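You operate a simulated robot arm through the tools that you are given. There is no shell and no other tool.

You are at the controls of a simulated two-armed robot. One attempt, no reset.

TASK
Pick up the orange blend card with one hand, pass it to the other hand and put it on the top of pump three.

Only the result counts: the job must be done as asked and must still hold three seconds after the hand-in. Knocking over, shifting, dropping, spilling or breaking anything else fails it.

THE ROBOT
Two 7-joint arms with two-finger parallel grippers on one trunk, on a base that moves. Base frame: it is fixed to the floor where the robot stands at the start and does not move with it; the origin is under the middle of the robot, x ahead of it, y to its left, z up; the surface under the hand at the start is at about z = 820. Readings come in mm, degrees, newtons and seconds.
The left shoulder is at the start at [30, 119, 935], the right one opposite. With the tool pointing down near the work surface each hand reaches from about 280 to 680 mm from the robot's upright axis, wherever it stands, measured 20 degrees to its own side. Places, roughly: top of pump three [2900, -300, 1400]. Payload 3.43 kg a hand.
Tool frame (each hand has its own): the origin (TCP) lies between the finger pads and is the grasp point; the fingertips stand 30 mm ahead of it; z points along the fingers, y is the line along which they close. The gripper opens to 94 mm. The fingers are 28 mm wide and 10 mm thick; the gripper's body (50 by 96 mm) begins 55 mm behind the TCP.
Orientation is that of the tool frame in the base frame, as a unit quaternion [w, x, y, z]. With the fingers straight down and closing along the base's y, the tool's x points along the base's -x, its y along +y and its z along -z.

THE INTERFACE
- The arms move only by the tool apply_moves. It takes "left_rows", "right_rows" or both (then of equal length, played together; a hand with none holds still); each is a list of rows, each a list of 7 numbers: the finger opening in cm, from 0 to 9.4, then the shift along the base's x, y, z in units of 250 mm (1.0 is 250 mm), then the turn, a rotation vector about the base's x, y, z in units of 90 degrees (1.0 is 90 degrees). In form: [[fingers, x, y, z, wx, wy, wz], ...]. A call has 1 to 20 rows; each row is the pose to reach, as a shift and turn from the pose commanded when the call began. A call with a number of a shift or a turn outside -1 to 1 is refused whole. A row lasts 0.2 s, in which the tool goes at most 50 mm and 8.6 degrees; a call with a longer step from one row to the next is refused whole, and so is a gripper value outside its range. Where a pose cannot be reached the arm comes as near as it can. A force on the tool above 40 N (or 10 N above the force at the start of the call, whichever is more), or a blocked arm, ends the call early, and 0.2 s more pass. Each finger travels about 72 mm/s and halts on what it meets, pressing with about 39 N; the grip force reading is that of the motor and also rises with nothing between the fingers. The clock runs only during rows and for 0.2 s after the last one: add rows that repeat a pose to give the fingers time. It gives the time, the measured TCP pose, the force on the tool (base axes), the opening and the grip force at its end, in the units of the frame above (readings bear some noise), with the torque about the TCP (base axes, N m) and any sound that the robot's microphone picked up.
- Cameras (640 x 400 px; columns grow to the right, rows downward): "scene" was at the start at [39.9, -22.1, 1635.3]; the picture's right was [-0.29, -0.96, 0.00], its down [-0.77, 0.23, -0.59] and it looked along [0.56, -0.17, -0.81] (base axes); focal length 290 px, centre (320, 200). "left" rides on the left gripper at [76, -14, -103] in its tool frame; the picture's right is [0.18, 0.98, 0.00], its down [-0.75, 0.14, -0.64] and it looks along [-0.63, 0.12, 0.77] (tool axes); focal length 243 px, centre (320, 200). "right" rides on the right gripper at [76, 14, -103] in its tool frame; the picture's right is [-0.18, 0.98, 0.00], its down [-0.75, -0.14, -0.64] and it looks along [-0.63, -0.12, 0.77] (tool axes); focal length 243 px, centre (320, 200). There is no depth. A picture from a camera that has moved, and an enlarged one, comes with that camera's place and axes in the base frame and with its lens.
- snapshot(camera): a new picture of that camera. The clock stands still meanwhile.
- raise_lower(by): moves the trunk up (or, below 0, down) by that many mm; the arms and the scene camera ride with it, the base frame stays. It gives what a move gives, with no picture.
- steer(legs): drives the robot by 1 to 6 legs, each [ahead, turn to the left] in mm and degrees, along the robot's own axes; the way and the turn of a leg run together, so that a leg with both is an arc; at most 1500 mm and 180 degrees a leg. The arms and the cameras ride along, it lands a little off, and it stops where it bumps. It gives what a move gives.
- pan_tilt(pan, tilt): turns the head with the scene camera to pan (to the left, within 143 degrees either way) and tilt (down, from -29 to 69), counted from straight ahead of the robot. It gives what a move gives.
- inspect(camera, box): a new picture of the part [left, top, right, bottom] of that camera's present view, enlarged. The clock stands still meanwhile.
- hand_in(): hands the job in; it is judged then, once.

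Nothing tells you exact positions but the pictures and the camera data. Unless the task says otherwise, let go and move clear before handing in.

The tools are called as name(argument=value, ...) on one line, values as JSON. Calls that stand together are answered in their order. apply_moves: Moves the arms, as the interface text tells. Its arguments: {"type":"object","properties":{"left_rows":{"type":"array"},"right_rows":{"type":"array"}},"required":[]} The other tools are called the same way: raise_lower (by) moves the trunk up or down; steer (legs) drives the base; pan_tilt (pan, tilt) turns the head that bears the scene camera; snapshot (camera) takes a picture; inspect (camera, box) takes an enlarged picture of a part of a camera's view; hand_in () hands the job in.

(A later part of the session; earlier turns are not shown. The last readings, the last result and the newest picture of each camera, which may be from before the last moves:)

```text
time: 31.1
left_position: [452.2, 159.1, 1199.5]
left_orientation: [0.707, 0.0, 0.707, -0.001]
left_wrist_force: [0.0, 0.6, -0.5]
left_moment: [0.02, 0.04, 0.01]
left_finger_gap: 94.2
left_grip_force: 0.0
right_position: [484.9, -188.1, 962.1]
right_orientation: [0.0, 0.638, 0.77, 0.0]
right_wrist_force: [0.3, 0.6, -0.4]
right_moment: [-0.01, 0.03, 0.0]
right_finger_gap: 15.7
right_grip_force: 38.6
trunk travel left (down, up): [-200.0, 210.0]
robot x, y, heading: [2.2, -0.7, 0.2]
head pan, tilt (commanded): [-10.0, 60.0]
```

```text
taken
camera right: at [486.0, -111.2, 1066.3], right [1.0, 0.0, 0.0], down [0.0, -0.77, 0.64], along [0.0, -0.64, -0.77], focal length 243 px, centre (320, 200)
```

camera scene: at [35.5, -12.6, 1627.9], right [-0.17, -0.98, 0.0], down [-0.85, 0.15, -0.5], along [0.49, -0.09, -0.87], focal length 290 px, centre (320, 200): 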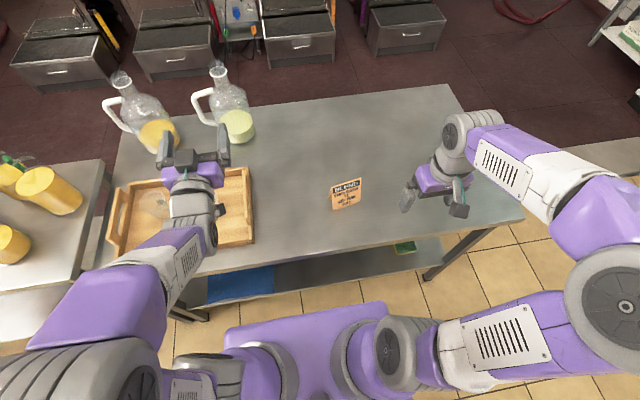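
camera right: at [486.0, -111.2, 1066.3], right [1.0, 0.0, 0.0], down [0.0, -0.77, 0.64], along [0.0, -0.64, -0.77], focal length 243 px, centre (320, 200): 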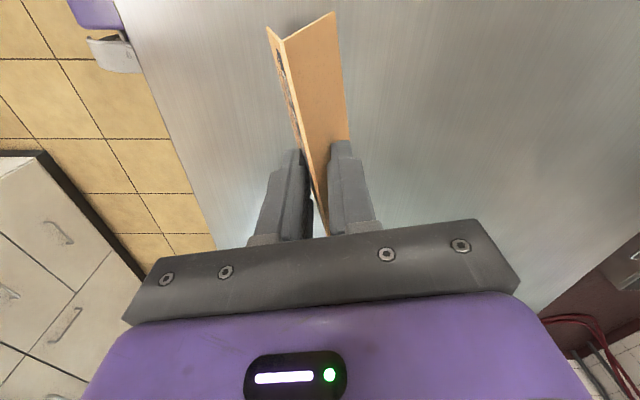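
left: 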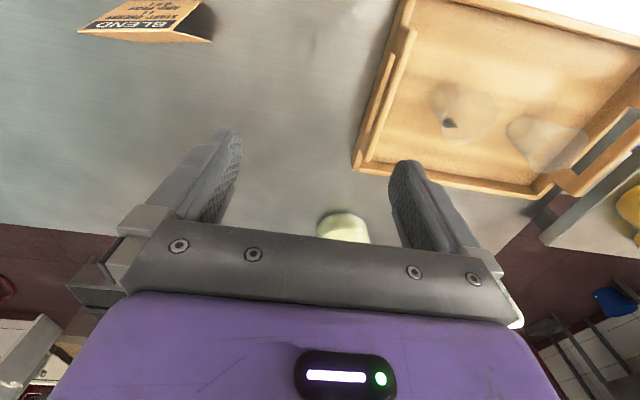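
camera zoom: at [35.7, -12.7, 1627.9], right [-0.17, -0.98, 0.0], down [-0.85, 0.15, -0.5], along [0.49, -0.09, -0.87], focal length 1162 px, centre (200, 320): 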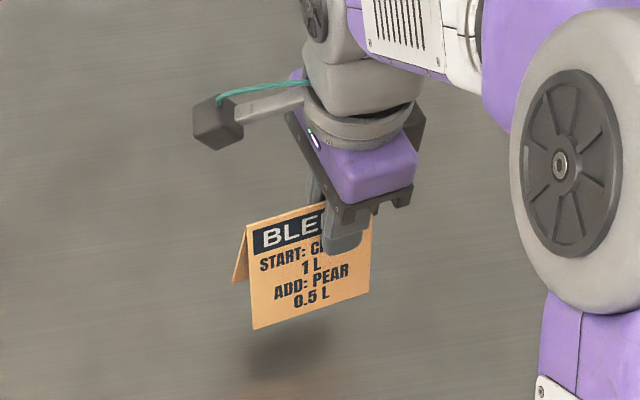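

The card lifted cleanly with no slip. I'll raise the right hand to about (500, -150, 1100) for the handover and bring the left hand round to point along the ridge from the left side.

apply_moves(right_rows=[[0, 0.005, 0.012, 0.045, 0, 0, 0], [0, 0.013, 0.033, 0.12, 0, 0, 0], [0, 0.023, 0.057, 0.21, 0, 0, 0], [0, 0.033, 0.083, 0.3, 0, 0, 0], [0, 0.043, 0.109, 0.39, 0, 0, 0], [0, 0.052, 0.132, 0.48, 0, 0, 0], [0, 0.06, 0.152, 0.552, 0, 0, 0], [0, 0.06, 0.152, 0.552, 0, 0, 0]])

apply_moves(left_rows=[[9.4, 0.008, -0.03, -0.05, 0, 0, -0.08], [9.4, 0.016, -0.06, -0.1, 0, 0, -0.16], [9.4, 0.024, -0.1, -0.15, 0, 0, -0.24], [9.4, 0.032, -0.14, -0.2, 0, 0, -0.32], [9.4, 0.04, -0.18, -0.26, 0, 0, -0.4], [9.4, 0.048, -0.22, -0.32, 0, 0, -0.48], [9.4, 0.056, -0.26, -0.38, 0, 0, -0.56], [9.4, 0.064, -0.3, -0.44, 0, 0, -0.64], [9.4, 0.072, -0.34, -0.5, 0, 0, -0.72], [9.4, 0.08, -0.37, -0.54, 0, 0, -0.8], [9.4, 0.08, -0.4, -0.58, 0, 0, -0.88], [9.4, 0.08, -0.4, -0.58, 0, 0, -0.88]])

snapshot(camera="scene")

snapshot(camera="left")

```text
time: 32.9
left_position: [451.9, 157.8, 1199.1]
left_orientation: [0.707, 0.0, 0.707, 0.0]
left_wrist_force: [0.3, -0.2, -0.4]
left_moment: [0.0, 0.01, 0.0]
left_finger_gap: 94.0
left_grip_force: 0.0
right_position: [501.0, -149.4, 1101.2]
right_orientation: [-0.001, 0.638, 0.77, 0.0]
right_wrist_force: [-0.1, 0.2, 0.4]
right_moment: [0.0, -0.01, 0.02]
right_finger_gap: 15.4
right_grip_force: 38.5
trunk travel left (down, up): [-200.0, 210.0]
robot x, y, heading: [0.2, -1.3, 0.2]
head pan, tilt (commanded): [-10.0, 60.0]
```

```text
time: 35.5
left_position: [473.4, 57.8, 1056.8]
left_orientation: [0.544, 0.452, 0.544, -0.452]
left_wrist_force: [0.3, 0.5, -0.2]
left_moment: [-0.01, 0.02, 0.02]
left_finger_gap: 94.2
left_grip_force: 0.0
right_position: [499.6, -149.6, 1100.4]
right_orientation: [0.0, 0.637, 0.77, 0.0]
right_wrist_force: [0.4, 0.1, 0.0]
right_moment: [-0.02, 0.01, -0.04]
right_finger_gap: 14.9
right_grip_force: 39.2
trunk travel left (down, up): [-200.0, 210.0]
robot x, y, heading: [2.7, 0.4, -0.0]
head pan, tilt (commanded): [-10.0, 60.0]
```

```text
taken
camera scene: at [35.0, -12.6, 1627.9], right [-0.17, -0.98, 0.0], down [-0.85, 0.15, -0.5], along [0.49, -0.09, -0.87], focal length 290 px, centre (320, 200)
```

scene: 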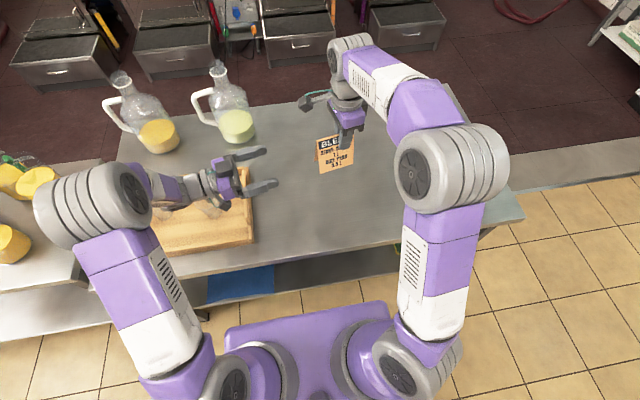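

```text
taken
camera left: at [440.0, 156.1, 980.5], right [0.97, 0.18, -0.18], down [0.02, 0.66, 0.75], along [0.26, -0.73, 0.63], focal length 243 px, centre (320, 200)
```

left: 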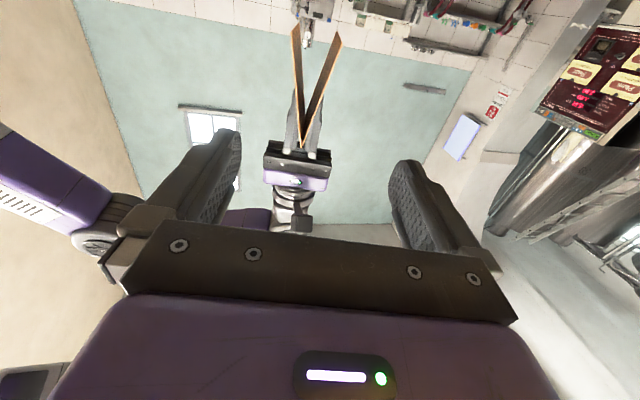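

The left hand is at (473, 58, 1057), pointing along the ridge with the card's V-shaped end ahead of it. I'll zoom in to check the alignment before approaching.

inspect(camera="left", box=[240, 10, 400, 170])

inspect(camera="scene", box=[200, 80, 400, 220])

snapshot(camera="right")

```text
2.50 times, centred on (320, 90) of left
camera zoom: at [440.0, 156.1, 980.5], right [0.97, 0.18, -0.18], down [0.02, 0.66, 0.75], along [0.26, -0.73, 0.63], focal length 606 px, centre (320, 475)
```

zoom: 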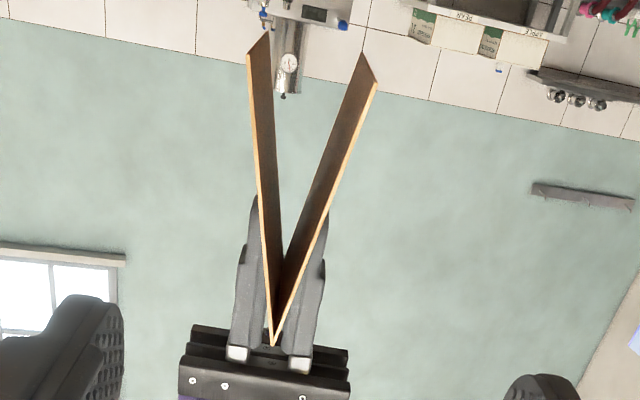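

```text
2.86 times, centred on (300, 150) of scene
camera zoom: at [35.0, -12.6, 1627.9], right [-0.17, -0.98, 0.0], down [-0.85, 0.15, -0.5], along [0.49, -0.09, -0.87], focal length 830 px, centre (377, 343)
```

zoom: 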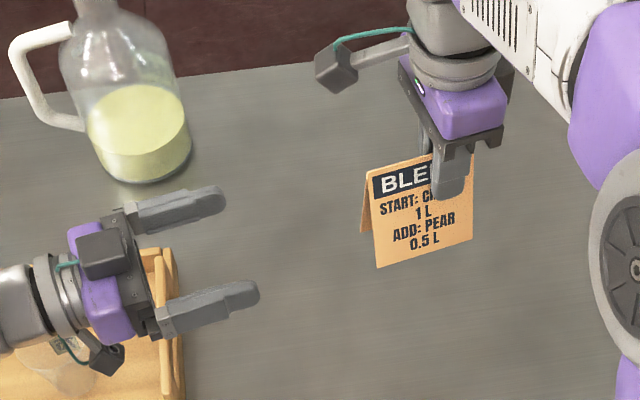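

```text
taken
camera right: at [500.9, -73.3, 1203.8], right [1.0, 0.0, 0.0], down [0.0, -0.77, 0.64], along [0.0, -0.64, -0.77], focal length 243 px, centre (320, 200)
```

right: 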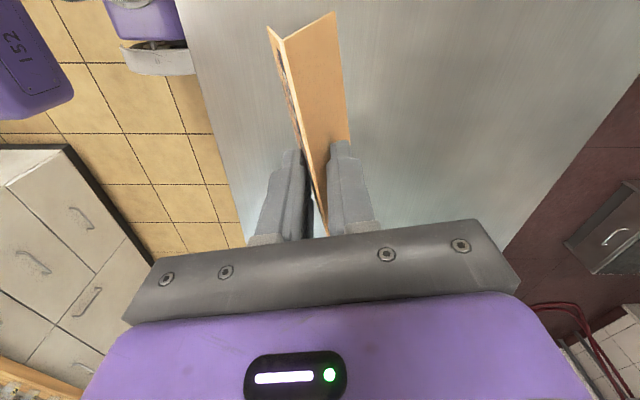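

The card hangs level, with its near end about 141 mm ahead of the left TCP, about 11 mm off laterally, and its base at z≈1008. I'll correct sideways and slide the open left fingers along both leaves, stopping short of the right fingers.

apply_moves(left_rows=[[9.4, -0.043, -0.008, -0.012, 0, 0, 0], [9.4, -0.03, -0.075, -0.012, 0, 0, 0], [9.4, -0.015, -0.155, -0.012, 0, 0, 0], [9.4, 0.001, -0.235, -0.012, 0, 0, 0], [9.4, 0.016, -0.315, -0.012, 0, 0, 0], [9.4, 0.031, -0.39, -0.012, 0, 0, 0], [9.4, 0.043, -0.455, -0.012, 0, 0, 0], [9.4, 0.043, -0.455, -0.012, 0, 0, 0]])

snapshot(camera="left")

inspect(camera="scene", box=[220, 80, 400, 200])

```text
time: 37.3
left_position: [480.3, -55.8, 1052.9]
left_orientation: [0.546, 0.45, 0.545, -0.45]
left_wrist_force: [-0.1, -0.2, -0.1]
left_moment: [0.02, -0.02, 0.0]
left_finger_gap: 94.1
left_grip_force: 0.1
right_position: [500.2, -149.2, 1101.3]
right_orientation: [0.001, 0.637, 0.771, 0.0]
right_wrist_force: [0.5, -0.7, 0.0]
right_moment: [0.01, -0.03, -0.04]
right_finger_gap: 14.8
right_grip_force: 39.1
trunk travel left (down, up): [-200.0, 210.0]
robot x, y, heading: [2.1, 2.0, -0.0]
head pan, tilt (commanded): [-10.0, 60.0]
```

```text
taken
camera left: at [448.9, 42.3, 975.8], right [0.97, 0.18, -0.18], down [0.02, 0.66, 0.75], along [0.26, -0.73, 0.63], focal length 243 px, centre (320, 200)
```

left: 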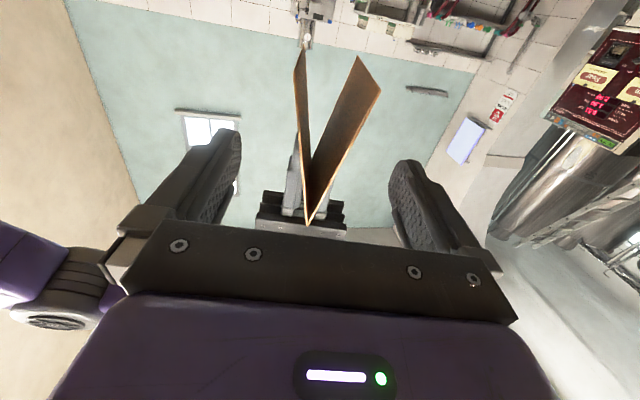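

```text
3.33 times, centred on (310, 140) of scene
camera zoom: at [35.3, -12.4, 1627.9], right [-0.17, -0.98, 0.0], down [-0.85, 0.15, -0.5], along [0.49, -0.09, -0.87], focal length 968 px, centre (353, 400)
```

zoom: 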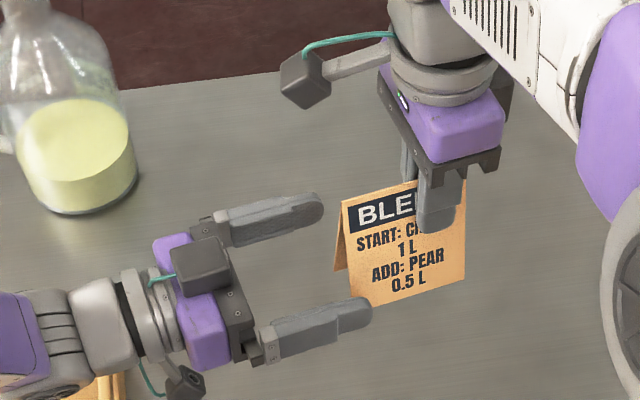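

The fingers straddle the near end of the card with a 2 mm lateral offset. I'll advance the last 38 mm along the ridge with that correction.

apply_moves(left_rows=[[9.4, 0.014, -0.03, 0, 0, 0, 0], [9.4, 0.021, -0.07, 0, 0, 0, 0], [9.4, 0.028, -0.11, 0, 0, 0, 0], [9.4, 0.036, -0.148, 0, 0, 0, 0], [9.4, 0.036, -0.148, 0, 0, 0, 0]])

snapshot(camera="left")

inspect(camera="scene", box=[220, 80, 400, 200])

inspect(camera="right", box=[220, 0, 420, 240])

```text
time: 38.5
left_position: [490.1, -93.3, 1052.1]
left_orientation: [0.545, 0.45, 0.545, -0.45]
left_wrist_force: [0.7, 0.5, -0.3]
left_moment: [-0.02, 0.02, 0.0]
left_finger_gap: 93.9
left_grip_force: 0.1
right_position: [500.3, -149.7, 1100.3]
right_orientation: [0.0, 0.637, 0.771, 0.0]
right_wrist_force: [0.1, -1.2, 0.2]
right_moment: [0.01, -0.02, 0.0]
right_finger_gap: 14.9
right_grip_force: 39.0
trunk travel left (down, up): [-200.0, 210.0]
robot x, y, heading: [0.5, 1.4, -0.1]
head pan, tilt (commanded): [-10.0, 60.0]
```

```text
taken
camera left: at [456.8, 5.2, 975.2], right [0.97, 0.18, -0.18], down [0.02, 0.66, 0.75], along [0.26, -0.73, 0.63], focal length 243 px, centre (320, 200)
```

left: 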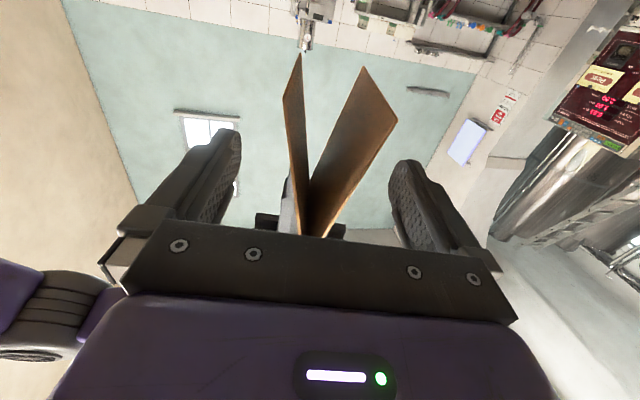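

```text
3.33 times, centred on (310, 140) of scene
camera zoom: at [35.4, -12.5, 1627.9], right [-0.17, -0.98, 0.0], down [-0.85, 0.15, -0.5], along [0.49, -0.09, -0.87], focal length 968 px, centre (353, 400)
```

zoom: 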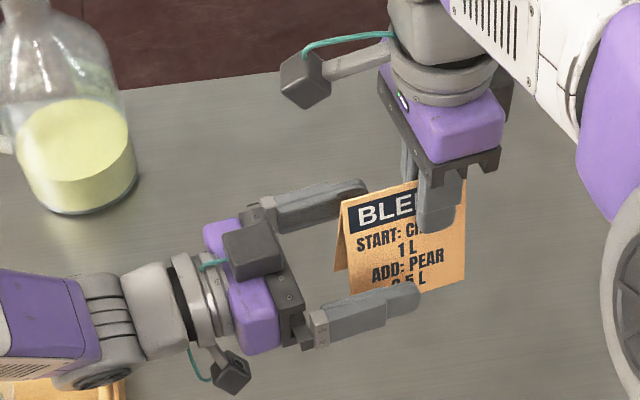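

```text
1.67 times, centred on (320, 120) of right
camera zoom: at [501.2, -73.1, 1203.7], right [1.0, 0.0, 0.0], down [0.0, -0.77, 0.64], along [0.0, -0.64, -0.77], focal length 404 px, centre (320, 333)
```

zoom: 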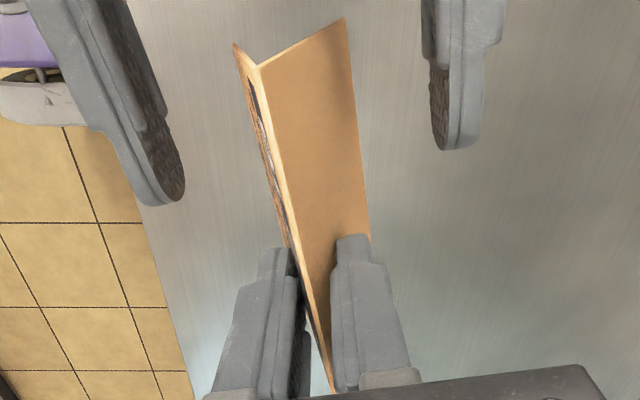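

Both left fingers now overlap the near 38 mm of the card with space on each side. I'll close the left hand.

apply_moves(left_rows=[[7.5, 0, 0, 0, 0, 0, 0], [6.0, 0, 0, 0, 0, 0, 0], [5.0, 0, 0, 0, 0, 0, 0], [4.0, 0, 0, 0, 0, 0, 0], [3.2, 0, 0, 0, 0, 0, 0], [2.5, 0, 0, 0, 0, 0, 0], [1.5, 0, 0, 0, 0, 0, 0], [0, 0, 0, 0, 0, 0, 0], [0, 0, 0, 0, 0, 0, 0], [0, 0, 0, 0, 0, 0, 0]])

snapshot(camera="left")

inspect(camera="scene", box=[220, 80, 400, 200])

inspect(camera="right", box=[220, 0, 420, 240])

```text
time: 40.7
left_position: [489.4, -92.0, 1052.5]
left_orientation: [0.545, 0.451, 0.545, -0.451]
left_wrist_force: [0.3, -0.3, -3.7]
left_moment: [0.12, 0.03, 0.04]
left_finger_gap: 32.0
left_grip_force: 39.0
right_position: [499.9, -149.8, 1099.2]
right_orientation: [0.0, 0.638, 0.77, 0.0]
right_wrist_force: [-0.6, 0.4, 3.7]
right_moment: [0.07, 0.02, 0.03]
right_finger_gap: 14.1
right_grip_force: 38.9
trunk travel left (down, up): [-200.0, 210.0]
robot x, y, heading: [0.5, -2.1, -0.1]
head pan, tilt (commanded): [-10.0, 60.0]
```

```text
taken
camera left: at [456.7, 5.5, 974.8], right [0.97, 0.18, -0.18], down [0.02, 0.66, 0.75], along [0.26, -0.73, 0.63], focal length 243 px, centre (320, 200)
```

left: 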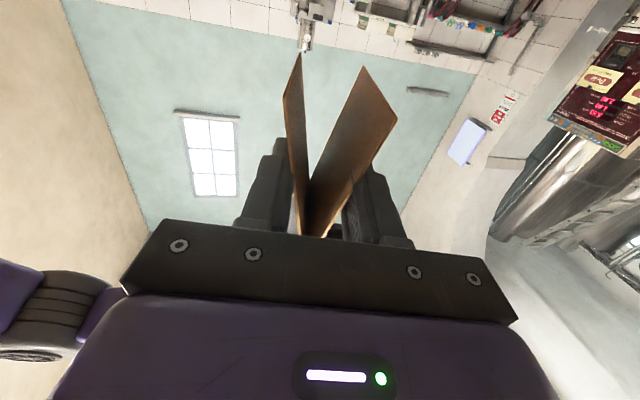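

```text
3.33 times, centred on (310, 140) of scene
camera zoom: at [35.4, -12.6, 1627.9], right [-0.17, -0.98, 0.0], down [-0.85, 0.15, -0.5], along [0.49, -0.09, -0.87], focal length 968 px, centre (353, 400)
```

zoom: 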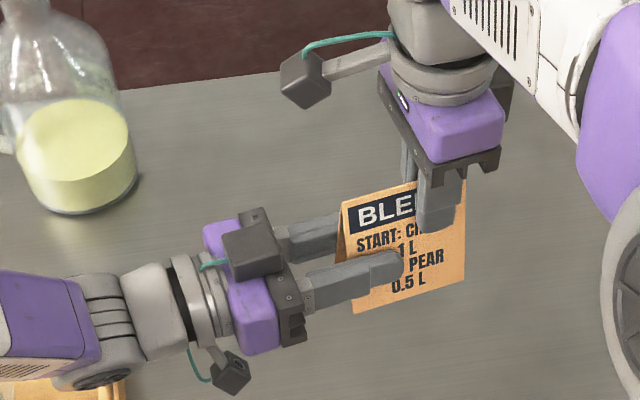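

```text
1.67 times, centred on (320, 120) of right
camera zoom: at [501.2, -73.2, 1203.8], right [1.0, 0.0, 0.0], down [0.0, -0.77, 0.64], along [0.0, -0.64, -0.77], focal length 404 px, centre (320, 333)
```

zoom: 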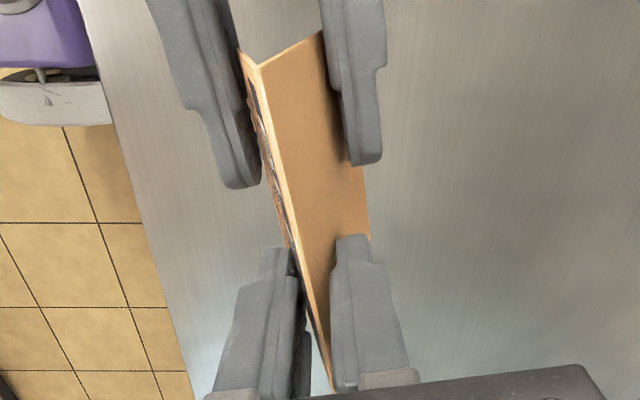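

The left hand holds the card with a 32 mm gap and 39 N, and the force between the hands is small. Now I'll open the right hand while the left holds still.

apply_moves(right_rows=[[2.0, 0, 0, 0, 0, 0, 0], [3.0, 0, 0, 0, 0, 0, 0], [4.5, 0, 0, 0, 0, 0, 0], [6.0, 0, 0, 0, 0, 0, 0], [8.0, 0, 0, 0, 0, 0, 0], [9.4, 0, 0, 0, 0, 0, 0], [9.4, 0, 0, 0, 0, 0, 0]])

snapshot(camera="left")

inspect(camera="scene", box=[220, 80, 400, 200])

inspect(camera="right", box=[220, 0, 420, 240])

```text
time: 42.3
left_position: [489.1, -92.1, 1052.4]
left_orientation: [0.545, 0.45, 0.545, -0.451]
left_wrist_force: [0.2, 0.6, -0.1]
left_moment: [-0.02, 0.03, -0.02]
left_finger_gap: 31.7
left_grip_force: 38.0
right_position: [500.2, -149.1, 1098.3]
right_orientation: [0.0, 0.637, 0.771, -0.001]
right_wrist_force: [-0.5, -0.5, -0.5]
right_moment: [-0.01, 0.05, -0.01]
right_finger_gap: 93.9
right_grip_force: 0.0
trunk travel left (down, up): [-200.0, 210.0]
robot x, y, heading: [4.1, 0.4, 0.1]
head pan, tilt (commanded): [-10.0, 60.0]
```

```text
taken
camera left: at [456.7, 5.4, 975.0], right [0.97, 0.18, -0.18], down [0.02, 0.66, 0.75], along [0.26, -0.73, 0.63], focal length 243 px, centre (320, 200)
```

left: 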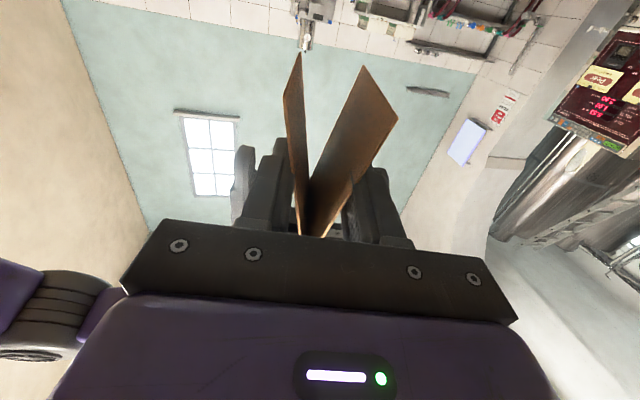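

```text
3.33 times, centred on (310, 140) of scene
camera zoom: at [35.4, -12.6, 1627.9], right [-0.17, -0.98, 0.0], down [-0.85, 0.15, -0.5], along [0.49, -0.09, -0.87], focal length 968 px, centre (353, 400)
```

zoom: 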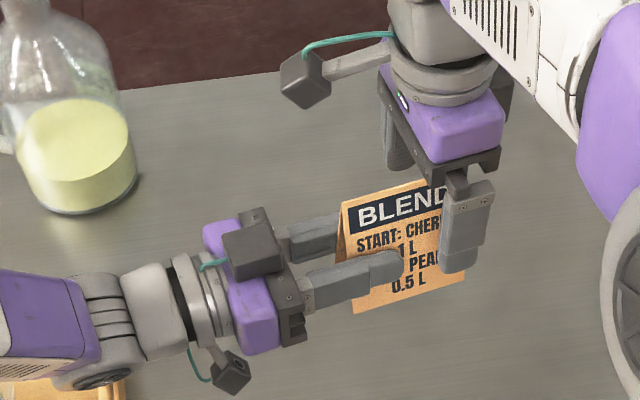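

```text
1.67 times, centred on (320, 120) of right
camera zoom: at [501.2, -73.2, 1203.7], right [1.0, 0.0, 0.0], down [0.0, -0.77, 0.64], along [0.0, -0.64, -0.77], focal length 404 px, centre (320, 333)
```

zoom: 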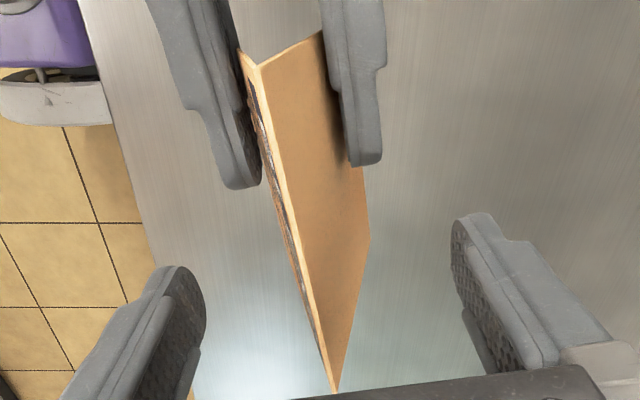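

The card stays firmly in the left hand. I'll raise the right hand straight up clear of the card, then bring it back to its start side.

apply_moves(right_rows=[[9.4, 0, 0, 0.08, 0, 0, 0], [9.4, 0, 0, 0.2, 0, 0, 0], [9.4, 0, 0, 0.34, 0, 0, 0], [9.4, 0, 0, 0.48, 0, 0, 0]])

apply_moves(right_rows=[[9.4, -0.03, -0.08, 0, 0, 0, 0.08], [9.4, -0.08, -0.2, 0, 0, 0, 0.16], [9.4, -0.15, -0.3, 0, 0, 0, 0.24], [9.4, -0.22, -0.4, -0.05, 0, 0, 0.32], [9.4, -0.3, -0.48, -0.1, 0, 0, 0.4], [9.4, -0.38, -0.54, -0.15, 0, 0, 0.48], [9.4, -0.46, -0.58, -0.2, 0, 0, 0.56], [9.4, -0.54, -0.6, -0.25, 0, 0, 0.64], [9.4, -0.62, -0.6, -0.3, 0, 0, 0.72], [9.4, -0.7, -0.6, -0.35, 0, 0, 0.8], [9.4, -0.77, -0.6, -0.4, 0, 0, 0.88]])

snapshot(camera="scene")

inspect(camera="left", box=[200, 20, 440, 260])

```text
time: 43.3
left_position: [489.3, -91.8, 1051.7]
left_orientation: [0.545, 0.451, 0.545, -0.451]
left_wrist_force: [0.6, 0.2, -0.4]
left_moment: [0.0, 0.0, -0.03]
left_finger_gap: 31.6
left_grip_force: 39.1
right_position: [501.4, -148.2, 1221.3]
right_orientation: [-0.001, 0.638, 0.77, -0.001]
right_wrist_force: [0.9, 0.1, 0.4]
right_moment: [0.01, 0.02, -0.01]
right_finger_gap: 94.0
right_grip_force: 0.1
trunk travel left (down, up): [-200.0, 210.0]
robot x, y, heading: [-0.1, -3.8, 0.0]
head pan, tilt (commanded): [-10.0, 60.0]
```

```text
time: 45.7
left_position: [489.3, -93.4, 1053.4]
left_orientation: [0.544, 0.451, 0.545, -0.451]
left_wrist_force: [0.1, 0.5, 0.2]
left_moment: [0.04, 0.0, 0.0]
left_finger_gap: 31.4
left_grip_force: 38.7
right_position: [307.4, -296.3, 1119.2]
right_orientation: [0.001, -0.001, 1.0, 0.001]
right_wrist_force: [0.0, -0.2, -0.6]
right_moment: [0.03, 0.0, 0.03]
right_finger_gap: 94.1
right_grip_force: 0.0
trunk travel left (down, up): [-200.0, 210.0]
robot x, y, heading: [1.3, 2.8, 0.3]
head pan, tilt (commanded): [-10.0, 60.0]
```

```text
taken
camera scene: at [34.9, -12.7, 1627.9], right [-0.17, -0.98, 0.0], down [-0.85, 0.15, -0.5], along [0.49, -0.09, -0.87], focal length 290 px, centre (320, 200)
```

scene: 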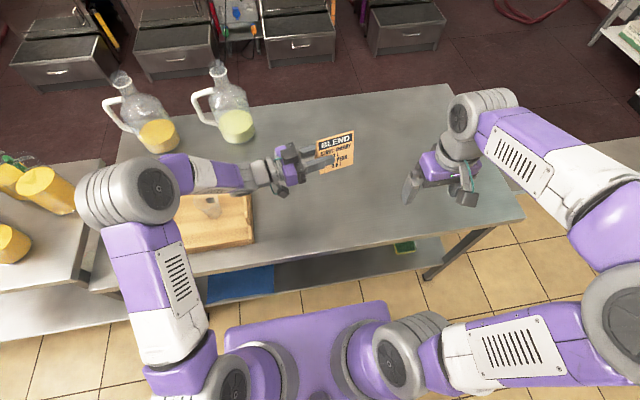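

```text
1.67 times, centred on (320, 140) of left
camera zoom: at [456.3, 5.3, 975.2], right [0.97, 0.18, -0.18], down [0.02, 0.66, 0.75], along [0.26, -0.73, 0.63], focal length 404 px, centre (320, 300)
```

zoom: 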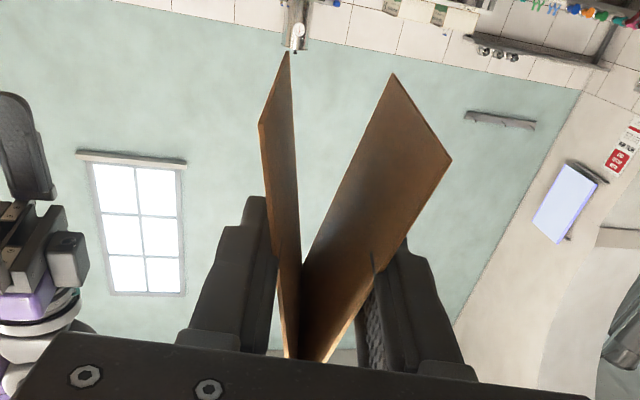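

The left hand has the card alone and the right hand is parked. I'll lift the left hand and turn it to point forward with the card, then raise the trunk.

apply_moves(left_rows=[[0, 0.01, 0.02, 0.06, 0, 0, 0.03], [0, 0.03, 0.06, 0.14, 0, 0, 0.1], [0, 0.055, 0.12, 0.22, 0, 0, 0.18], [0, 0.08, 0.19, 0.3, 0, 0, 0.26], [0, 0.105, 0.26, 0.37, 0, 0, 0.34], [0, 0.13, 0.33, 0.43, 0, 0, 0.42], [0, 0.155, 0.4, 0.49, 0, 0, 0.5], [0, 0.18, 0.47, 0.55, 0, 0, 0.58], [0, 0.205, 0.54, 0.6, 0, 0, 0.66], [0, 0.23, 0.61, 0.65, 0, 0, 0.74], [0, 0.255, 0.68, 0.69, 0, 0, 0.8], [0, 0.275, 0.74, 0.715, 0, 0, 0.85], [0, 0.284, 0.772, 0.728, 0, 0, 0.88], [0, 0.284, 0.772, 0.728, 0, 0, 0.88]])

raise_lower(by=205)

pan_tilt(pan=0, tilt=40)

snapshot(camera="scene")

snapshot(camera="left")

```text
time: 48.7
left_position: [560.9, 99.0, 1234.2]
left_orientation: [0.707, 0.001, 0.707, 0.0]
left_wrist_force: [0.1, -0.7, -0.1]
left_moment: [0.01, -0.02, 0.0]
left_finger_gap: 31.4
left_grip_force: 38.8
right_position: [308.1, -296.8, 1119.7]
right_orientation: [-0.001, 0.0, 1.0, 0.0]
right_wrist_force: [0.9, -0.2, -0.3]
right_moment: [-0.02, -0.02, 0.01]
right_finger_gap: 94.3
right_grip_force: 0.1
trunk travel left (down, up): [-200.0, 210.0]
robot x, y, heading: [-1.6, -2.2, 0.1]
head pan, tilt (commanded): [-10.0, 60.0]
```

```text
time: 50.9
left_position: [559.8, 100.0, 1437.7]
left_orientation: [0.707, 0.0, 0.707, 0.0]
left_wrist_force: [0.2, -0.5, 0.6]
left_moment: [-0.01, 0.0, 0.0]
left_finger_gap: 31.4
left_grip_force: 39.2
right_position: [308.1, -296.7, 1324.2]
right_orientation: [0.0, 0.0, 1.0, 0.0]
right_wrist_force: [0.1, -0.4, -0.2]
right_moment: [0.04, -0.02, 0.01]
right_finger_gap: 94.1
right_grip_force: 0.1
trunk travel left (down, up): [-405.0, 5.0]
robot x, y, heading: [-3.3, 1.9, 0.0]
head pan, tilt (commanded): [-10.0, 60.0]
```

```text
time: 51.8
left_position: [560.2, 98.9, 1437.7]
left_orientation: [0.707, 0.0, 0.707, 0.001]
left_wrist_force: [0.1, -0.5, -0.1]
left_moment: [0.0, 0.01, 0.0]
left_finger_gap: 31.3
left_grip_force: 38.7
right_position: [309.0, -295.6, 1324.7]
right_orientation: [-0.001, 0.0, 1.0, 0.0]
right_wrist_force: [-0.3, -0.7, 0.6]
right_moment: [-0.02, 0.0, 0.02]
right_finger_gap: 94.0
right_grip_force: 0.1
trunk travel left (down, up): [-405.0, 5.0]
robot x, y, heading: [-1.6, 2.0, 0.0]
head pan, tilt (commanded): [0.0, 40.0]
```

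```text
taken
camera scene: at [54.8, -1.1, 1859.5], right [0.0, -1.0, 0.0], down [-0.64, 0.0, -0.77], along [0.77, 0.0, -0.64], focal length 290 px, centre (320, 200)
```

scene: 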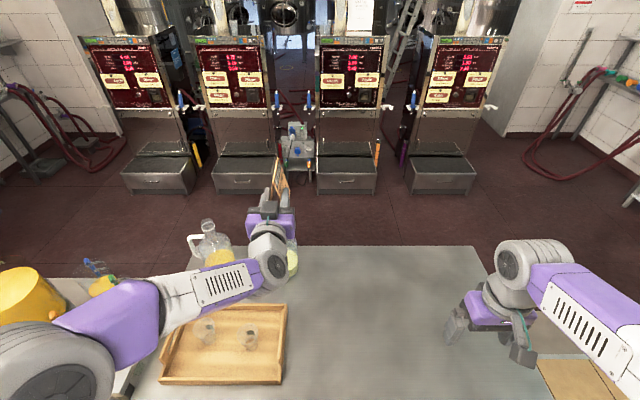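

```text
taken
camera left: at [459.1, 85.3, 1361.7], right [0.0, 0.98, -0.18], down [-0.64, 0.14, 0.75], along [0.77, 0.12, 0.63], focal length 243 px, centre (320, 200)
```

left: 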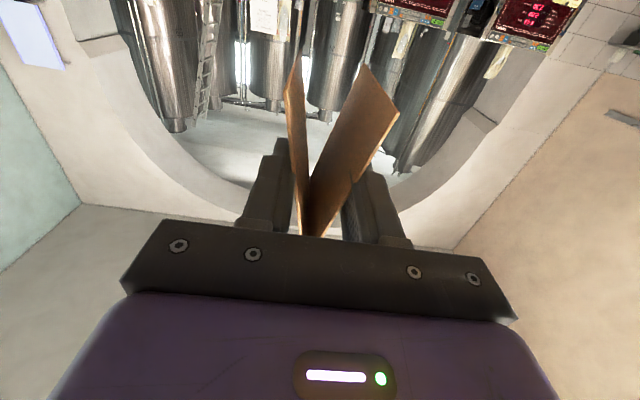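

The grip is steady with the card forward-pointing at z≈1438. Before backing up, I'll check the space behind and to the right of the robot.

pan_tilt(pan=-140, tilt=45)

snapshot(camera="scene")

pan_tilt(pan=140, tilt=45)

snapshot(camera="scene")

pan_tilt(pan=-75, tilt=40)

snapshot(camera="scene")

```text
time: 54.0
left_position: [562.0, 98.9, 1437.9]
left_orientation: [0.707, 0.0, 0.707, 0.0]
left_wrist_force: [0.5, -0.4, -0.3]
left_moment: [-0.03, 0.01, -0.02]
left_finger_gap: 31.0
left_grip_force: 39.3
right_position: [308.5, -296.9, 1324.4]
right_orientation: [0.001, 0.0, 1.0, -0.001]
right_wrist_force: [-0.4, -0.4, 0.9]
right_moment: [-0.03, 0.04, -0.03]
right_finger_gap: 93.9
right_grip_force: 0.1
trunk travel left (down, up): [-405.0, 5.0]
robot x, y, heading: [0.2, 0.3, 0.0]
head pan, tilt (commanded): [-140.0, 45.0]
```

```text
taken
camera scene: at [-92.4, -53.3, 1852.4], right [-0.64, 0.77, 0.0], down [0.54, 0.45, -0.71], along [-0.54, -0.45, -0.71], focal length 290 px, centre (320, 200)
```

scene: 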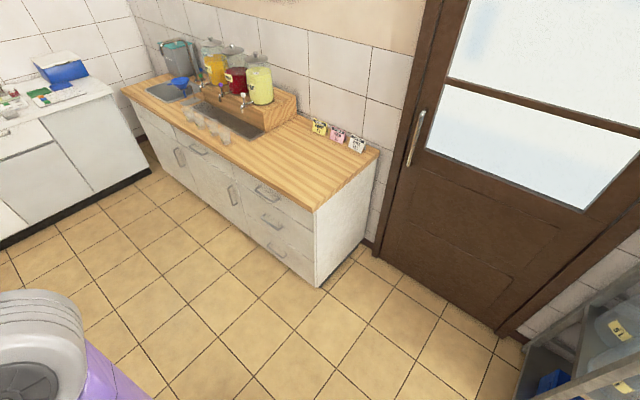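

```text
time: 57.9
left_position: [560.9, 98.3, 1438.5]
left_orientation: [0.707, 0.0, 0.707, 0.0]
left_wrist_force: [-0.4, 0.2, 0.4]
left_moment: [0.0, -0.01, 0.02]
left_finger_gap: 30.7
left_grip_force: 38.9
right_position: [308.0, -296.4, 1324.2]
right_orientation: [0.0, 0.001, 1.0, 0.0]
right_wrist_force: [-0.1, -0.9, 0.7]
right_moment: [0.01, 0.0, 0.01]
right_finger_gap: 94.3
right_grip_force: 0.0
trunk travel left (down, up): [-405.0, 5.0]
robot x, y, heading: [1.3, 1.2, 0.1]
head pan, tilt (commanded): [140.0, 45.0]
```

```text
taken
camera scene: at [-92.5, 51.3, 1852.4], right [0.64, 0.77, 0.0], down [0.54, -0.45, -0.71], along [-0.54, 0.45, -0.71], focal length 290 px, centre (320, 200)
```

scene: 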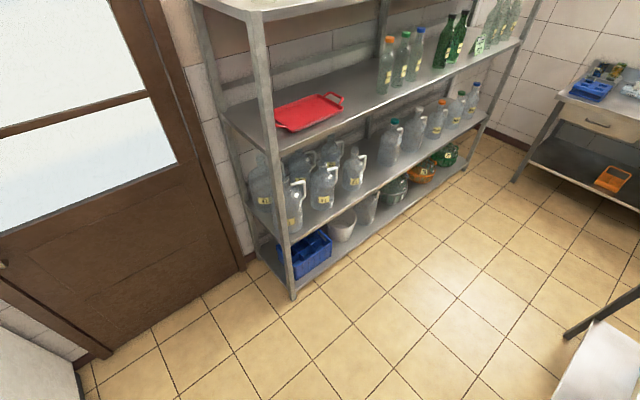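

```text
time: 61.0
left_position: [561.2, 98.6, 1438.4]
left_orientation: [0.707, -0.001, 0.707, 0.001]
left_wrist_force: [0.1, 0.0, -0.6]
left_moment: [0.02, -0.03, -0.03]
left_finger_gap: 30.1
left_grip_force: 39.5
right_position: [307.9, -296.5, 1324.9]
right_orientation: [-0.001, 0.0, 1.0, 0.001]
right_wrist_force: [-0.2, -0.7, -0.2]
right_moment: [0.01, 0.0, 0.01]
right_finger_gap: 93.9
right_grip_force: 0.0
trunk travel left (down, up): [-405.0, 5.0]
robot x, y, heading: [0.2, 4.5, 0.1]
head pan, tilt (commanded): [-75.0, 40.0]
```

```text
taken
camera scene: at [-8.1, -83.1, 1859.6], right [-0.97, -0.26, 0.0], down [-0.17, 0.62, -0.77], along [0.2, -0.74, -0.64], focal length 290 px, centre (320, 200)
```

scene: 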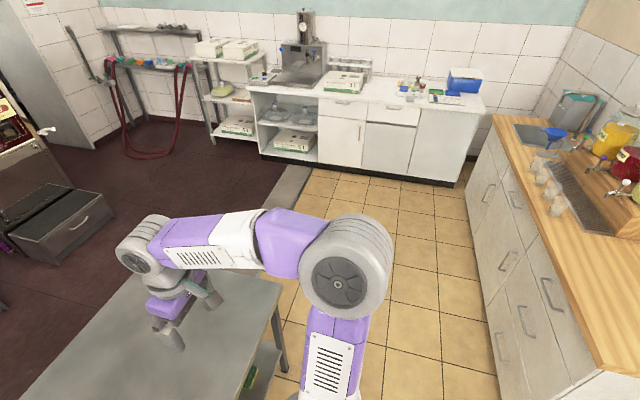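

The floor behind and to the right is clear. I'll drive around the right end of the table: back up 200 mm, turn right, go 1150 mm, then turn left to face the pumps.

steer(legs=[[-200, 0], [0, -90], [1150, 0], [0, 90]])

```text
time: 75.9
left_position: [318.8, -1085.6, 1437.8]
left_orientation: [0.707, 0.005, 0.707, -0.004]
left_wrist_force: [-0.1, -1.6, 0.3]
left_moment: [-0.02, 0.0, -0.02]
left_finger_gap: 28.8
left_grip_force: 39.6
right_position: [63.5, -1478.4, 1325.4]
right_orientation: [0.0, 0.005, 1.0, -0.001]
right_wrist_force: [0.4, 0.9, 1.2]
right_moment: [-0.04, -0.01, -0.02]
right_finger_gap: 94.2
right_grip_force: 0.0
trunk travel left (down, up): [-405.0, 5.0]
robot x, y, heading: [-243.5, -1182.9, -0.6]
head pan, tilt (commanded): [-75.0, 40.0]
```

The drive went well: the robot is at (-243, -1183) facing the pumps and the grip is holding. Next I'll pass the table's end and cut across to stand in front of pump three.

steer(legs=[[1500, 0], [0, 60], [760, 0], [0, -60]])

pan_tilt(pan=0, tilt=35)

snapshot(camera="scene")

snapshot(camera="left")

```text
time: 92.4
left_position: [2235.2, -450.7, 1438.6]
left_orientation: [0.707, 0.0, 0.707, 0.0]
left_wrist_force: [0.0, -0.3, 0.2]
left_moment: [-0.02, -0.02, -0.03]
left_finger_gap: 27.5
left_grip_force: 39.5
right_position: [1980.9, -845.5, 1324.3]
right_orientation: [0.0, 0.0, 1.0, 0.001]
right_wrist_force: [0.2, 0.2, 0.4]
right_moment: [0.03, 0.03, 0.0]
right_finger_gap: 93.9
right_grip_force: 0.1
trunk travel left (down, up): [-405.0, 5.0]
robot x, y, heading: [1675.3, -550.5, -0.1]
head pan, tilt (commanded): [-75.0, 40.0]
```

```text
time: 93.9
left_position: [2234.4, -450.8, 1438.2]
left_orientation: [0.707, 0.0, 0.707, -0.001]
left_wrist_force: [-0.5, 1.1, 0.4]
left_moment: [-0.01, -0.01, -0.01]
left_finger_gap: 27.3
left_grip_force: 39.0
right_position: [1980.6, -845.7, 1324.2]
right_orientation: [0.0, 0.001, 1.0, 0.0]
right_wrist_force: [0.5, -0.7, -0.1]
right_moment: [0.01, -0.03, -0.01]
right_finger_gap: 94.0
right_grip_force: 0.0
trunk travel left (down, up): [-405.0, 5.0]
robot x, y, heading: [1669.4, -549.7, 0.1]
head pan, tilt (commanded): [0.0, 35.0]
```

```text
taken
camera scene: at [1731.7, -550.3, 1867.2], right [0.0, -1.0, 0.0], down [-0.57, 0.0, -0.82], along [0.82, 0.0, -0.57], focal length 290 px, centre (320, 200)
```

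scene: 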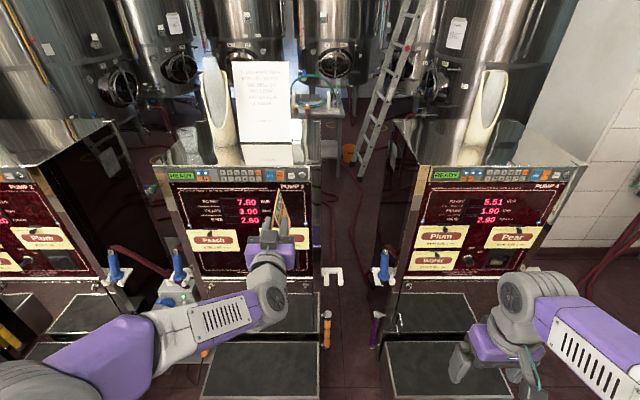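

```text
taken
camera left: at [2133.1, -464.7, 1361.6], right [0.0, 0.98, -0.18], down [-0.64, 0.14, 0.75], along [0.77, 0.12, 0.63], focal length 243 px, centre (320, 200)
```

left: 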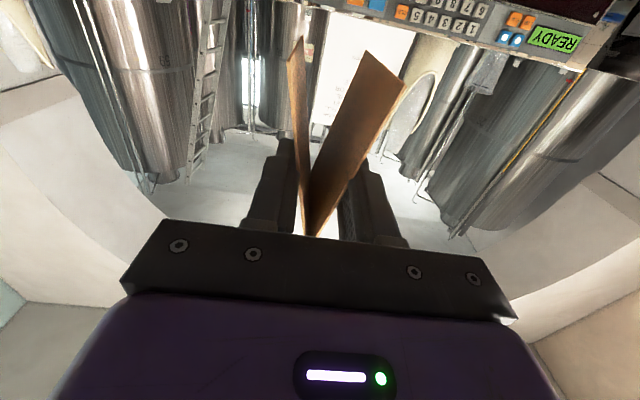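

I'm at (1672, -550), facing pump three with the card still held. I'll zoom in on the pump top and the card to measure both.

inspect(camera="scene", box=[140, 50, 340, 200])

inspect(camera="left", box=[220, 30, 420, 250])

inspect(camera="scene", box=[180, 280, 360, 400])

inspect(camera="scene", box=[220, 170, 330, 250])

```text
2.67 times, centred on (240, 125) of scene
camera zoom: at [1731.7, -550.3, 1867.2], right [0.0, -1.0, 0.0], down [-0.57, 0.0, -0.82], along [0.82, 0.0, -0.57], focal length 775 px, centre (533, 400)
```

zoom: 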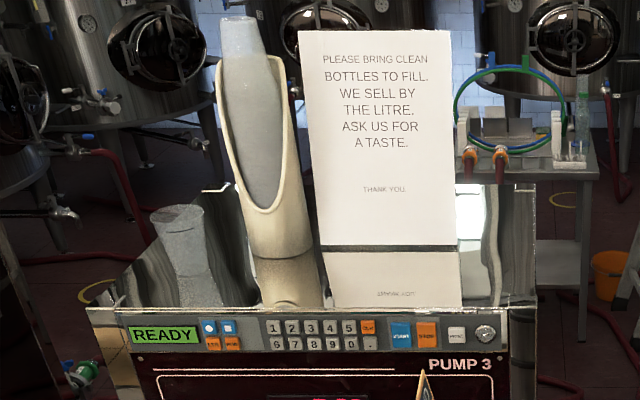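

```text
1.82 times, centred on (320, 140) of left
camera zoom: at [2133.1, -464.7, 1361.6], right [0.0, 0.98, -0.18], down [-0.64, 0.14, 0.75], along [0.77, 0.12, 0.63], focal length 441 px, centre (320, 309)
```

zoom: 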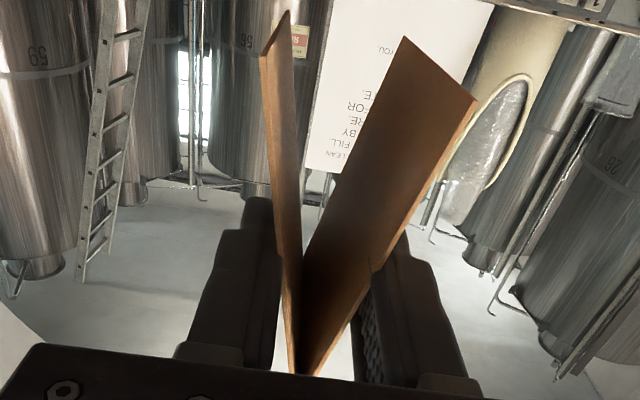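

```text
3.33 times, centred on (270, 340) of scene
camera zoom: at [1731.7, -550.3, 1867.2], right [0.0, -1.0, 0.0], down [-0.57, 0.0, -0.82], along [0.82, 0.0, -0.57], focal length 968 px, centre (487, -267)
```

zoom: 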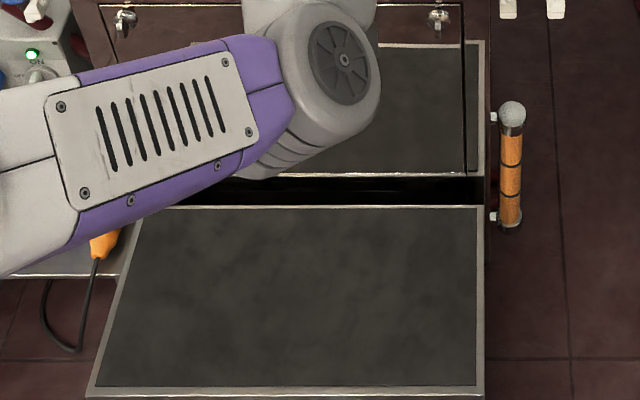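

```text
5.00 times, centred on (275, 210) of scene
camera zoom: at [1731.7, -550.3, 1867.2], right [0.0, -1.0, 0.0], down [-0.57, 0.0, -0.82], along [0.82, 0.0, -0.57], focal length 1452 px, centre (545, 150)
```

zoom: 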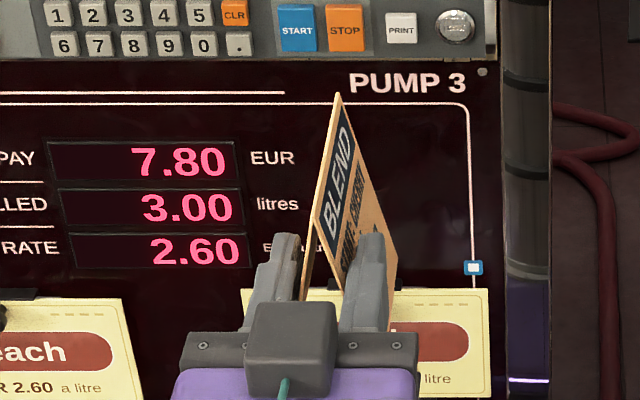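

inspect(camera="left", box=[340, 0, 620, 120])

inspect(camera="scene", box=[240, 120, 340, 200])

```text
2.29 times, centred on (480, 60) of left
camera zoom: at [2133.1, -464.7, 1361.6], right [0.0, 0.98, -0.18], down [-0.64, 0.14, 0.75], along [0.77, 0.12, 0.63], focal length 555 px, centre (-46, 520)
```

zoom: 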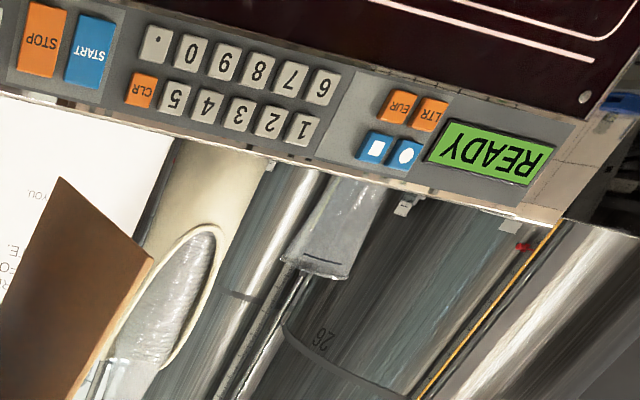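

```text
5.00 times, centred on (290, 160) of scene
camera zoom: at [1731.7, -550.3, 1867.2], right [0.0, -1.0, 0.0], down [-0.57, 0.0, -0.82], along [0.82, 0.0, -0.57], focal length 1452 px, centre (470, 400)
```

zoom: 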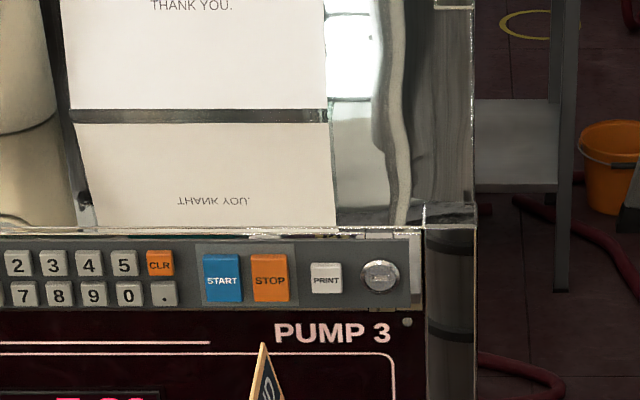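

Pump three's top front edge measures x≈2648, z≈1376. The card has crept down in the grip, so its base is about 57 mm below the left TCP with its near end about 4 mm low. I'll raise the hand 70 mm and drive 300 mm closer; the free front area before the sign, near y=-425, is my target.

apply_moves(left_rows=[[0, 0, 0, 0.04, 0, 0, 0], [0, 0, 0, 0.12, 0, 0, 0], [0, 0, 0, 0.2, 0, 0, 0], [0, 0, 0, 0.26, 0, 0, 0], [0, 0, 0, 0.28, 0, 0, 0]])

steer(legs=[[290, 0]])

snapshot(camera="scene")

snapshot(camera="left")

```text
time: 95.1
left_position: [2233.9, -451.1, 1506.9]
left_orientation: [0.707, 0.002, 0.707, -0.002]
left_wrist_force: [-0.2, 0.2, 0.1]
left_moment: [-0.04, 0.03, 0.02]
left_finger_gap: 27.2
left_grip_force: 38.6
right_position: [1981.8, -845.6, 1324.6]
right_orientation: [0.0, 0.001, 1.0, 0.0]
right_wrist_force: [-0.5, 0.3, 0.4]
right_moment: [0.01, 0.01, 0.04]
right_finger_gap: 93.9
right_grip_force: 0.0
trunk travel left (down, up): [-405.0, 5.0]
robot x, y, heading: [1672.7, -548.9, 0.2]
head pan, tilt (commanded): [0.0, 35.0]
```

```text
time: 97.1
left_position: [2522.3, -455.0, 1508.1]
left_orientation: [0.707, 0.002, 0.707, -0.002]
left_wrist_force: [0.1, 0.0, -0.4]
left_moment: [-0.02, -0.04, 0.0]
left_finger_gap: 27.4
left_grip_force: 38.7
right_position: [2267.8, -848.5, 1325.0]
right_orientation: [0.0, 0.004, 1.0, -0.001]
right_wrist_force: [-0.7, 0.3, -0.4]
right_moment: [0.0, 0.0, -0.01]
right_finger_gap: 93.9
right_grip_force: 0.1
trunk travel left (down, up): [-405.0, 5.0]
robot x, y, heading: [1959.8, -551.3, -0.5]
head pan, tilt (commanded): [0.0, 35.0]
```

```text
taken
camera scene: at [2020.1, -551.6, 1867.2], right [-0.01, -1.0, 0.0], down [-0.57, 0.0, -0.82], along [0.82, -0.01, -0.57], focal length 290 px, centre (320, 200)
```

scene: 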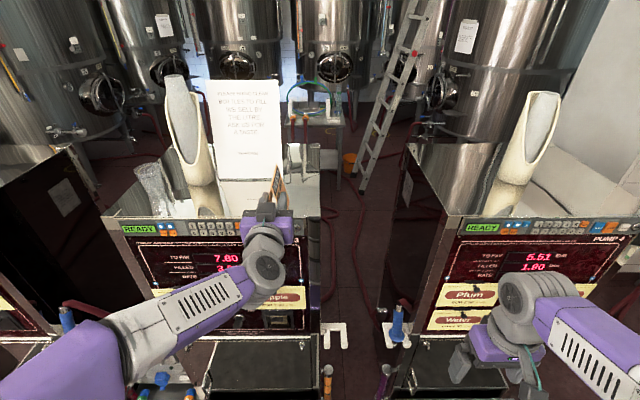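

```text
taken
camera left: at [2421.7, -468.5, 1430.9], right [0.01, 0.98, -0.18], down [-0.64, 0.15, 0.75], along [0.77, 0.11, 0.63], focal length 243 px, centre (320, 200)
```

left: 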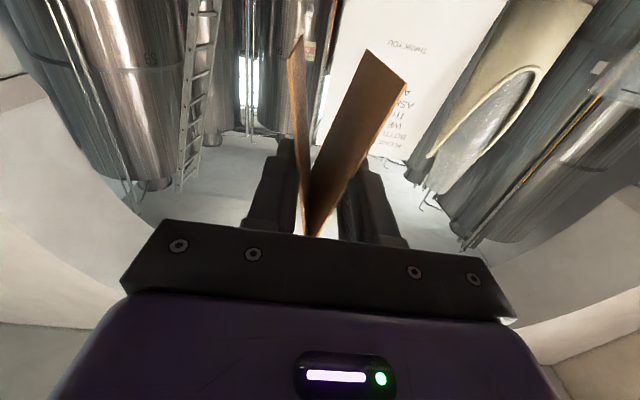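

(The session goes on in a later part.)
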